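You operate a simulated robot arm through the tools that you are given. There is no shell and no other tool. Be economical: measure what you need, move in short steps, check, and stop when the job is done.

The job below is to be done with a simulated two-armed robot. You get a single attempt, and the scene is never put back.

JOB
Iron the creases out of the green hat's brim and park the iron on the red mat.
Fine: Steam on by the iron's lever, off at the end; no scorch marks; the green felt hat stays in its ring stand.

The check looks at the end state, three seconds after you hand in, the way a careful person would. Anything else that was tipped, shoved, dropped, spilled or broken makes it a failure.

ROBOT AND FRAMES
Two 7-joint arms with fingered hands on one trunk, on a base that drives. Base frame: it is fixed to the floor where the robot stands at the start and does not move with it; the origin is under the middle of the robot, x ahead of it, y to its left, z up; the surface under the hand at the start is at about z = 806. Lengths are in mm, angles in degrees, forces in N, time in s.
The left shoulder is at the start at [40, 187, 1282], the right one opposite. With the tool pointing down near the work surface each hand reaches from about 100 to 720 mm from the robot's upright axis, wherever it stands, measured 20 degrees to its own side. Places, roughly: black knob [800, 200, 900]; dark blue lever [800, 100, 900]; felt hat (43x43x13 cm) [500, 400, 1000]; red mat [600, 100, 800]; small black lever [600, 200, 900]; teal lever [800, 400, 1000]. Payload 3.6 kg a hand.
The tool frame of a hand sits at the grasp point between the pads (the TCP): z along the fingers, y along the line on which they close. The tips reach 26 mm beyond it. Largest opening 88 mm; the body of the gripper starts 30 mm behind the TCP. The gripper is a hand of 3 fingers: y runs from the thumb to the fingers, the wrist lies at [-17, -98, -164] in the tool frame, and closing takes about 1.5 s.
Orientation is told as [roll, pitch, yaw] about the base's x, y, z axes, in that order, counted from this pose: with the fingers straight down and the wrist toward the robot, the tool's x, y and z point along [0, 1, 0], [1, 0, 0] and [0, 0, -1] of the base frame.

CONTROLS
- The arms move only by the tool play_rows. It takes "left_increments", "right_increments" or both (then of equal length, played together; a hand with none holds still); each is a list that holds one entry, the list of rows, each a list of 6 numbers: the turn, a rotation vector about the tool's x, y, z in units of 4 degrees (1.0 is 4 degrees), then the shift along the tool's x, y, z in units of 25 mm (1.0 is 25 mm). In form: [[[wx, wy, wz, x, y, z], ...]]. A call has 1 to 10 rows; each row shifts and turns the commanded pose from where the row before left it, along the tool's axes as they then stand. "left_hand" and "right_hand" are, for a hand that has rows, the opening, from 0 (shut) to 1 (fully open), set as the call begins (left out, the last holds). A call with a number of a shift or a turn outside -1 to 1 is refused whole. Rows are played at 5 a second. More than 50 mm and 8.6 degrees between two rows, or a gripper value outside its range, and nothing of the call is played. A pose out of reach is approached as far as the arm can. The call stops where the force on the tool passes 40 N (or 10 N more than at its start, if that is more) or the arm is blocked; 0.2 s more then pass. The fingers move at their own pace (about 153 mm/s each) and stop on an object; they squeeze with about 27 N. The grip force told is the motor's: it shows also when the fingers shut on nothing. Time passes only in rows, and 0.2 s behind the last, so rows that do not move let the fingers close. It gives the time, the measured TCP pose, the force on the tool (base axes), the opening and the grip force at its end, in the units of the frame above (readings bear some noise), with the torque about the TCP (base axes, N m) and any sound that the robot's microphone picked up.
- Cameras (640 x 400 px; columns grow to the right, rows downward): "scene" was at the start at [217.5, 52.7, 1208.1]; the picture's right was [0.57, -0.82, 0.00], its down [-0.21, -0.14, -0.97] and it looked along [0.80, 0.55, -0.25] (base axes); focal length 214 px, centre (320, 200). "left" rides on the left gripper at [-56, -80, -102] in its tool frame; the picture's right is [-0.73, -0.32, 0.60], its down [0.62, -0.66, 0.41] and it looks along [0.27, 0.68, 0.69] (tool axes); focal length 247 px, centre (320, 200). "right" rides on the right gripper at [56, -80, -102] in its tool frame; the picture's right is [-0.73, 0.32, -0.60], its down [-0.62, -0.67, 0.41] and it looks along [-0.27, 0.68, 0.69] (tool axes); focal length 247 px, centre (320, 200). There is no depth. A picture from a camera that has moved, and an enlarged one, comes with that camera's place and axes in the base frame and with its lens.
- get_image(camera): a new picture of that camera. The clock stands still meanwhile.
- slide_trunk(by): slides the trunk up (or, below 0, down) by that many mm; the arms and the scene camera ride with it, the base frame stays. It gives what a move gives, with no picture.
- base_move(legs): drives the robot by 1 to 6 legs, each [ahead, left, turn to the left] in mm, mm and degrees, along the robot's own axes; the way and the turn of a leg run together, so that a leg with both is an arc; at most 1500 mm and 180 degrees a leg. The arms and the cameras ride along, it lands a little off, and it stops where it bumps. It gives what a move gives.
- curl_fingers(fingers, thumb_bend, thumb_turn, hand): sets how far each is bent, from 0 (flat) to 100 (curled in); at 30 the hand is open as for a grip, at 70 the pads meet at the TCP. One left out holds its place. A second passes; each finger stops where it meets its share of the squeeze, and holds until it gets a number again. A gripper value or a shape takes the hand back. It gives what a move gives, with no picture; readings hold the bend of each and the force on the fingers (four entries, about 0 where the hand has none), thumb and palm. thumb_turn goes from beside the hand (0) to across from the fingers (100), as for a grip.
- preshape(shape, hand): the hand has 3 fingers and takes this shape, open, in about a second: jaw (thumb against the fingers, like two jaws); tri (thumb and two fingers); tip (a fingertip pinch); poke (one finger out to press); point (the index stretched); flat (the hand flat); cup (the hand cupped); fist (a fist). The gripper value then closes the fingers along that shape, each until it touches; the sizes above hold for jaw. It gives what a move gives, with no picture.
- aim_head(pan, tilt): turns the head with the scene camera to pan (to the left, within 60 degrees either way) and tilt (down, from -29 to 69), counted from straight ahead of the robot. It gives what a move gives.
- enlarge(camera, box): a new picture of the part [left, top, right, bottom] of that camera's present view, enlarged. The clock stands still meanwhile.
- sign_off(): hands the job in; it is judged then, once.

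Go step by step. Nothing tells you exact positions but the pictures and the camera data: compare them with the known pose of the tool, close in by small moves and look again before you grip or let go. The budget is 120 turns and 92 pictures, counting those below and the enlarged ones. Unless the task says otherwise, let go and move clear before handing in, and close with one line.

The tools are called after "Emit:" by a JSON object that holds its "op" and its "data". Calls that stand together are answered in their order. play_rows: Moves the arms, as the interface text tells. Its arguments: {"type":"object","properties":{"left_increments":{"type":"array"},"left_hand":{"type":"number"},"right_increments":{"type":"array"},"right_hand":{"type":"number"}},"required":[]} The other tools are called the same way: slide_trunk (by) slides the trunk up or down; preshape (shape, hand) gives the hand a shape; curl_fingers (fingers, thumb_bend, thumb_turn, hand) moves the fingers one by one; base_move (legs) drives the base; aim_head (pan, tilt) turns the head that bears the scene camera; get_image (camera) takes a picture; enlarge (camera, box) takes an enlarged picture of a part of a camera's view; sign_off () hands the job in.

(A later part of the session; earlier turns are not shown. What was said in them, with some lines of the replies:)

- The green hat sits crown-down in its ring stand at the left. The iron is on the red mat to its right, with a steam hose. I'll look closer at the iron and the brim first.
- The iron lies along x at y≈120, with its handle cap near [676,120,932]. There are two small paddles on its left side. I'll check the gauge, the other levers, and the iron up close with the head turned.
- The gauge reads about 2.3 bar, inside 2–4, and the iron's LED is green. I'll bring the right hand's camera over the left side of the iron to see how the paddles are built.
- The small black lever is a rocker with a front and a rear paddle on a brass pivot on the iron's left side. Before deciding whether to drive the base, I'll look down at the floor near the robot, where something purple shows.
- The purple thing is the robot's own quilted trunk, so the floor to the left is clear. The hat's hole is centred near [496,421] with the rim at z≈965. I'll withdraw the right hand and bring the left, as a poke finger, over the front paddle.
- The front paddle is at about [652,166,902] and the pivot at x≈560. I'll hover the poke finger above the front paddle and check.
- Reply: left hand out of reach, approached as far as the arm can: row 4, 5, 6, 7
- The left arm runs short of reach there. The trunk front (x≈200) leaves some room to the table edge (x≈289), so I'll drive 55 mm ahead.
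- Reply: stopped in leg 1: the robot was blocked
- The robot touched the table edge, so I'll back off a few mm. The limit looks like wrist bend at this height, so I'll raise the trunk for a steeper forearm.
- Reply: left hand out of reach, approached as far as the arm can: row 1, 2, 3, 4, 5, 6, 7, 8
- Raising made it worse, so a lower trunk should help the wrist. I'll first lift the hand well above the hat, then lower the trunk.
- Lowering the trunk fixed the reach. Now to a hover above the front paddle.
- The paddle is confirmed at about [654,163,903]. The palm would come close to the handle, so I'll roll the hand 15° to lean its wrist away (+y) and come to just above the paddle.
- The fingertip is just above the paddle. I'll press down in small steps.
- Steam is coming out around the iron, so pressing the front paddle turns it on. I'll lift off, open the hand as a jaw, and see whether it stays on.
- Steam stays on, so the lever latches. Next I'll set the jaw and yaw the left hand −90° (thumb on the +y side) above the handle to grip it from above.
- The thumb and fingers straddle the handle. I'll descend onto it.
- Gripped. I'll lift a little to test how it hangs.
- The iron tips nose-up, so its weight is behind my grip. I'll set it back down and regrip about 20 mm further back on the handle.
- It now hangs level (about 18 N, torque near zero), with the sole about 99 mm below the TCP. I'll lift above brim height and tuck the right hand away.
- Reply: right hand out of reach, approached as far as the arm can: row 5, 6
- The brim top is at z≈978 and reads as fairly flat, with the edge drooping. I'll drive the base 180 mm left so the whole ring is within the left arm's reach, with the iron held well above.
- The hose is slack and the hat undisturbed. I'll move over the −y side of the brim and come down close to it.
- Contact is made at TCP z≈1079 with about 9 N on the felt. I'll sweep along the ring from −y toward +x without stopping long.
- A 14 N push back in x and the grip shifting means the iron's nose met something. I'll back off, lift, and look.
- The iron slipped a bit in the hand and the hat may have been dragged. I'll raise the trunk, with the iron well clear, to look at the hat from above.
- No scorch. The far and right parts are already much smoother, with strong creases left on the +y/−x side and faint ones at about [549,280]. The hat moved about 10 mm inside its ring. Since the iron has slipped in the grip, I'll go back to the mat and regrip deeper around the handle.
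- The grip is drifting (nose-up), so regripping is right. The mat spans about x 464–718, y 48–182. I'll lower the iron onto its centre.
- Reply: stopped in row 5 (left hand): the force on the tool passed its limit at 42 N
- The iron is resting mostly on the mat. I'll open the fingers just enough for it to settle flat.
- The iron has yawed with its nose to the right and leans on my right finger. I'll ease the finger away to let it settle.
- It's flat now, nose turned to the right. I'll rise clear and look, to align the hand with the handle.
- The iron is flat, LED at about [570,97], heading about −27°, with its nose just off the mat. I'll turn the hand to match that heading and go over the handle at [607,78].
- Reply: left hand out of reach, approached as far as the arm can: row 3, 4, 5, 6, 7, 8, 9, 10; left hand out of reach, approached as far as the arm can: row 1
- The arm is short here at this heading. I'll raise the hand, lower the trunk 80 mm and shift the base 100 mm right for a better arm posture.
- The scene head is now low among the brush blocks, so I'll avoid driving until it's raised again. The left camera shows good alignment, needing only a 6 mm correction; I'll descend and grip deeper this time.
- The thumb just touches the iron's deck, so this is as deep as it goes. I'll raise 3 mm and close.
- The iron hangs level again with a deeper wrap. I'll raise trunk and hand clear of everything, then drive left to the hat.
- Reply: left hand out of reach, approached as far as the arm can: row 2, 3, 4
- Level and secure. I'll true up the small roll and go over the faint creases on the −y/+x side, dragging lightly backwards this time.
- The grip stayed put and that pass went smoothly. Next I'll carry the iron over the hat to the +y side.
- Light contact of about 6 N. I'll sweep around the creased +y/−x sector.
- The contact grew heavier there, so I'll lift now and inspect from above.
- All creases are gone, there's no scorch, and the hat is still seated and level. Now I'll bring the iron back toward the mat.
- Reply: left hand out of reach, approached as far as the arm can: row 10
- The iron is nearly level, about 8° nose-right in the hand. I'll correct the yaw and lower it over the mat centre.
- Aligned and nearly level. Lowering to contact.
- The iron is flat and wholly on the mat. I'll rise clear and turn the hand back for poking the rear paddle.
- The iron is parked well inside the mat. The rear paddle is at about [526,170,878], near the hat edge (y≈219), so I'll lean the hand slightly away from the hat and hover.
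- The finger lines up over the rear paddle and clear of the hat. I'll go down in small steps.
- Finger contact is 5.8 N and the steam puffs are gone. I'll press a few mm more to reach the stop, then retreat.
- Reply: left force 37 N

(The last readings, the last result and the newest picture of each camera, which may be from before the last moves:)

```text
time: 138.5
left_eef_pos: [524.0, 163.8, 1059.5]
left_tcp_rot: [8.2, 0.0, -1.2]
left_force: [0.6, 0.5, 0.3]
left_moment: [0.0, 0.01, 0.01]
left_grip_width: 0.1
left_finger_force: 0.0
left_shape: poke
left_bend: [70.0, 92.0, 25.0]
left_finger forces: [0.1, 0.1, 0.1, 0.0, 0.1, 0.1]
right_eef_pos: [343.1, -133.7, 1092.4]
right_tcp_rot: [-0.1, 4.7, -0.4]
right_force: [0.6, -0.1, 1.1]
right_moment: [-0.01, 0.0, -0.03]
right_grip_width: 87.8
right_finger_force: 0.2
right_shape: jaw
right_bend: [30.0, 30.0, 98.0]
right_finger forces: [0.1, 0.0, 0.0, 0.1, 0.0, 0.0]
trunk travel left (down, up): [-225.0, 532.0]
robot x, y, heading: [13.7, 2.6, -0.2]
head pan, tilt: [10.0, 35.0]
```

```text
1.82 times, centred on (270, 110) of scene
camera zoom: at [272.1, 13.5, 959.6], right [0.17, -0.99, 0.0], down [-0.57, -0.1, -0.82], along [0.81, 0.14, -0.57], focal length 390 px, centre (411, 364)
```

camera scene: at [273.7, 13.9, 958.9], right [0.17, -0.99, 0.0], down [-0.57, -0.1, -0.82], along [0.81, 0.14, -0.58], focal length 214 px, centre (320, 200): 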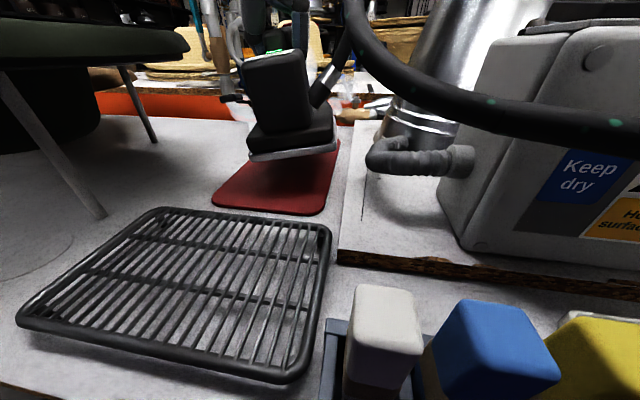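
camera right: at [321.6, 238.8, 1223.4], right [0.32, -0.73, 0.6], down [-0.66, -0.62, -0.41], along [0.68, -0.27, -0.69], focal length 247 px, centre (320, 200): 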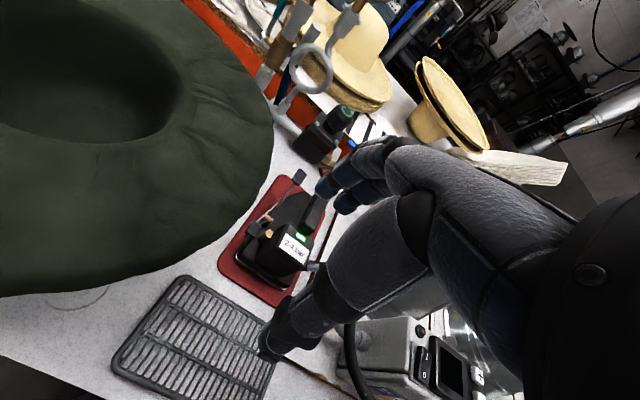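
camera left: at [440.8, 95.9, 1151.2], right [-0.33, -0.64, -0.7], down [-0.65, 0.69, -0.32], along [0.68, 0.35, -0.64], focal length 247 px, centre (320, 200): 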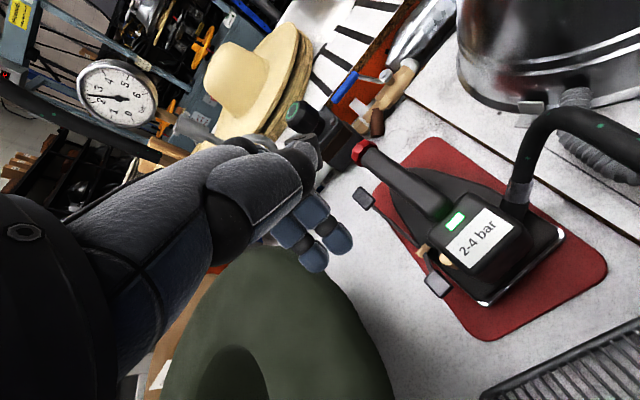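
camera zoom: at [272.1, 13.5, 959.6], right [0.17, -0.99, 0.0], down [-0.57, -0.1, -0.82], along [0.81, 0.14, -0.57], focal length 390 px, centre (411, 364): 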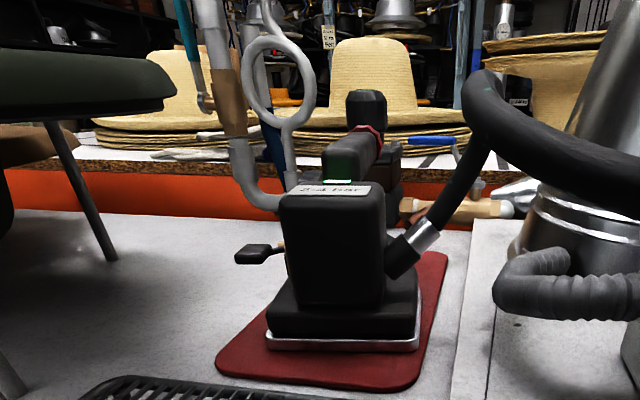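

Steam is off and the iron is flat on the mat. I'll withdraw the hand and take a last look at the hat.

Emit:
{"op": "play_rows", "data": {"left_increments": [[[0, 0, 0, 0, -0.4, -1], [0, 0, 0, 0, -0.6, -1], [0, 0, 0, 0, -0.8, -0.8], [0, 0, 0, 0, -0.8, -0.5], [0, 0, 0, 0, -0.8, 0], [0, 0, 0, 0, -0.8, 0]]]}}

Emit:
{"op": "slide_trunk", "data": {"by": 250}}

Emit:
{"op": "aim_head", "data": {"pan": 38, "tilt": 28}}

Emit:
{"op": "get_image", "data": {"camera": "scene"}}

Emit:
{"op": "enlarge", "data": {"camera": "scene", "box": [160, 180, 460, 380]}}

```text
time: 139.9
left_eef_pos: [416.5, 153.9, 1141.1]
left_tcp_rot: [8.1, -0.1, -1.0]
left_force: [0.3, -0.1, -1.3]
left_moment: [-0.01, 0.03, -0.01]
left_grip_width: 0.0
left_finger_force: 0.1
left_shape: poke
left_bend: [70.0, 92.0, 25.0]
left_finger forces: [0.1, 0.0, 0.0, 0.1, 0.0, 0.0]
right_eef_pos: [342.5, -134.5, 1093.2]
right_tcp_rot: [-0.1, 4.7, -0.5]
right_force: [0.9, -0.7, -0.7]
right_moment: [0.0, -0.01, 0.02]
right_grip_width: 87.5
right_finger_force: 0.2
right_shape: jaw
right_bend: [30.0, 30.0, 98.0]
right_finger forces: [0.0, 0.0, 0.0, 0.0, 0.0, 0.0]
trunk travel left (down, up): [-225.0, 532.0]
robot x, y, heading: [14.8, 3.6, -0.4]
head pan, tilt: [10.0, 35.0]
```

```text
time: 142.4
left_eef_pos: [418.2, 153.9, 1390.3]
left_tcp_rot: [8.3, -0.1, -1.1]
left_force: [0.3, 0.5, -0.4]
left_moment: [0.0, -0.01, 0.02]
left_grip_width: 0.2
left_finger_force: 0.1
left_shape: poke
left_bend: [70.0, 92.0, 25.0]
left_finger forces: [0.1, 0.1, 0.0, 0.1, 0.0, 0.0]
right_eef_pos: [344.0, -133.7, 1342.7]
right_tcp_rot: [-0.2, 4.8, -0.3]
right_force: [0.0, -0.3, -0.4]
right_moment: [-0.02, 0.0, 0.01]
right_grip_width: 87.7
right_finger_force: 0.0
right_shape: jaw
right_bend: [30.0, 30.0, 98.0]
right_finger forces: [0.0, 0.0, 0.0, 0.1, 0.0, 0.0]
trunk travel left (down, up): [-475.0, 282.0]
robot x, y, heading: [13.1, 1.5, -0.5]
head pan, tilt: [10.0, 35.0]
```

```text
time: 143.4
left_eef_pos: [417.9, 154.5, 1391.4]
left_tcp_rot: [8.3, 0.0, -1.3]
left_force: [0.6, 0.3, 0.3]
left_moment: [0.01, 0.0, 0.02]
left_grip_width: 0.0
left_finger_force: 0.0
left_shape: poke
left_bend: [70.0, 92.0, 25.0]
left_finger forces: [0.0, 0.1, 0.0, 0.0, 0.0, 0.0]
right_eef_pos: [343.0, -134.7, 1342.0]
right_tcp_rot: [-0.1, 4.7, -0.3]
right_force: [0.5, -0.1, -0.2]
right_moment: [0.01, -0.02, 0.02]
right_grip_width: 87.9
right_finger_force: 0.0
right_shape: jaw
right_bend: [30.0, 30.0, 98.0]
right_finger forces: [0.0, 0.0, 0.0, 0.1, 0.1, 0.0]
trunk travel left (down, up): [-475.0, 282.0]
robot x, y, heading: [14.2, -4.5, -0.5]
head pan, tilt: [38.0, 28.0]
```

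```text
7 pictures are left
camera scene: at [224.0, 54.7, 1238.8], right [0.61, -0.79, 0.0], down [-0.37, -0.29, -0.88], along [0.7, 0.54, -0.47], focal length 214 px, centre (320, 200)
```

scene: 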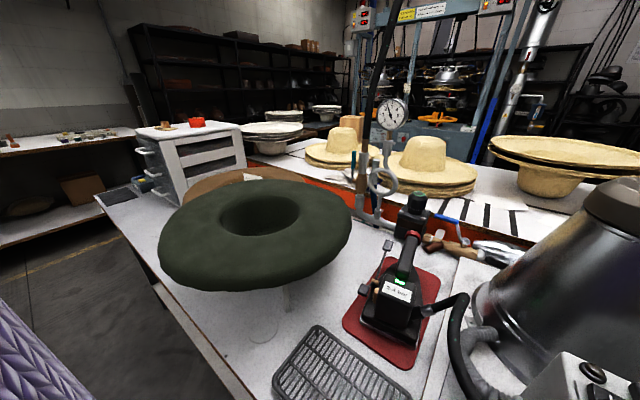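

```text
2.00 times, centred on (310, 280) of scene
camera zoom: at [224.0, 54.7, 1238.8], right [0.61, -0.79, 0.0], down [-0.37, -0.29, -0.88], along [0.7, 0.54, -0.47], focal length 429 px, centre (340, 40)
```

zoom: 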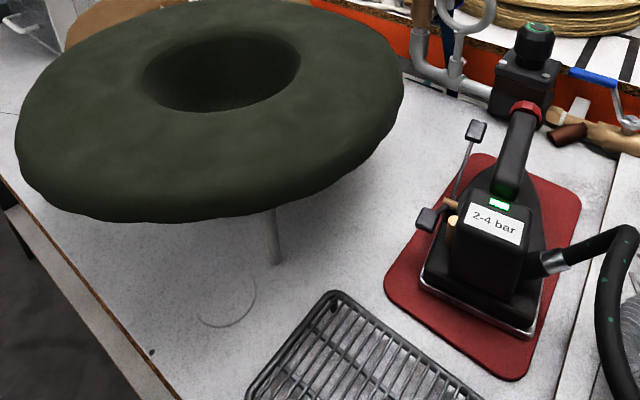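

The brim is smooth all round with no scorch marks. The hat sits in its stand, the iron is flat on the red mat with the lever back in its off position and no steam, and both hands are clear, so I'm handing in.

Emit:
{"op": "sign_off", "data": {}}

```text
The job is handed in.
```

The brim is ironed smooth with no scorch marks I could see, the steam is off at the lever, the iron is parked on the red mat, and the hat is still in its ring stand, about 15 mm from where it started.
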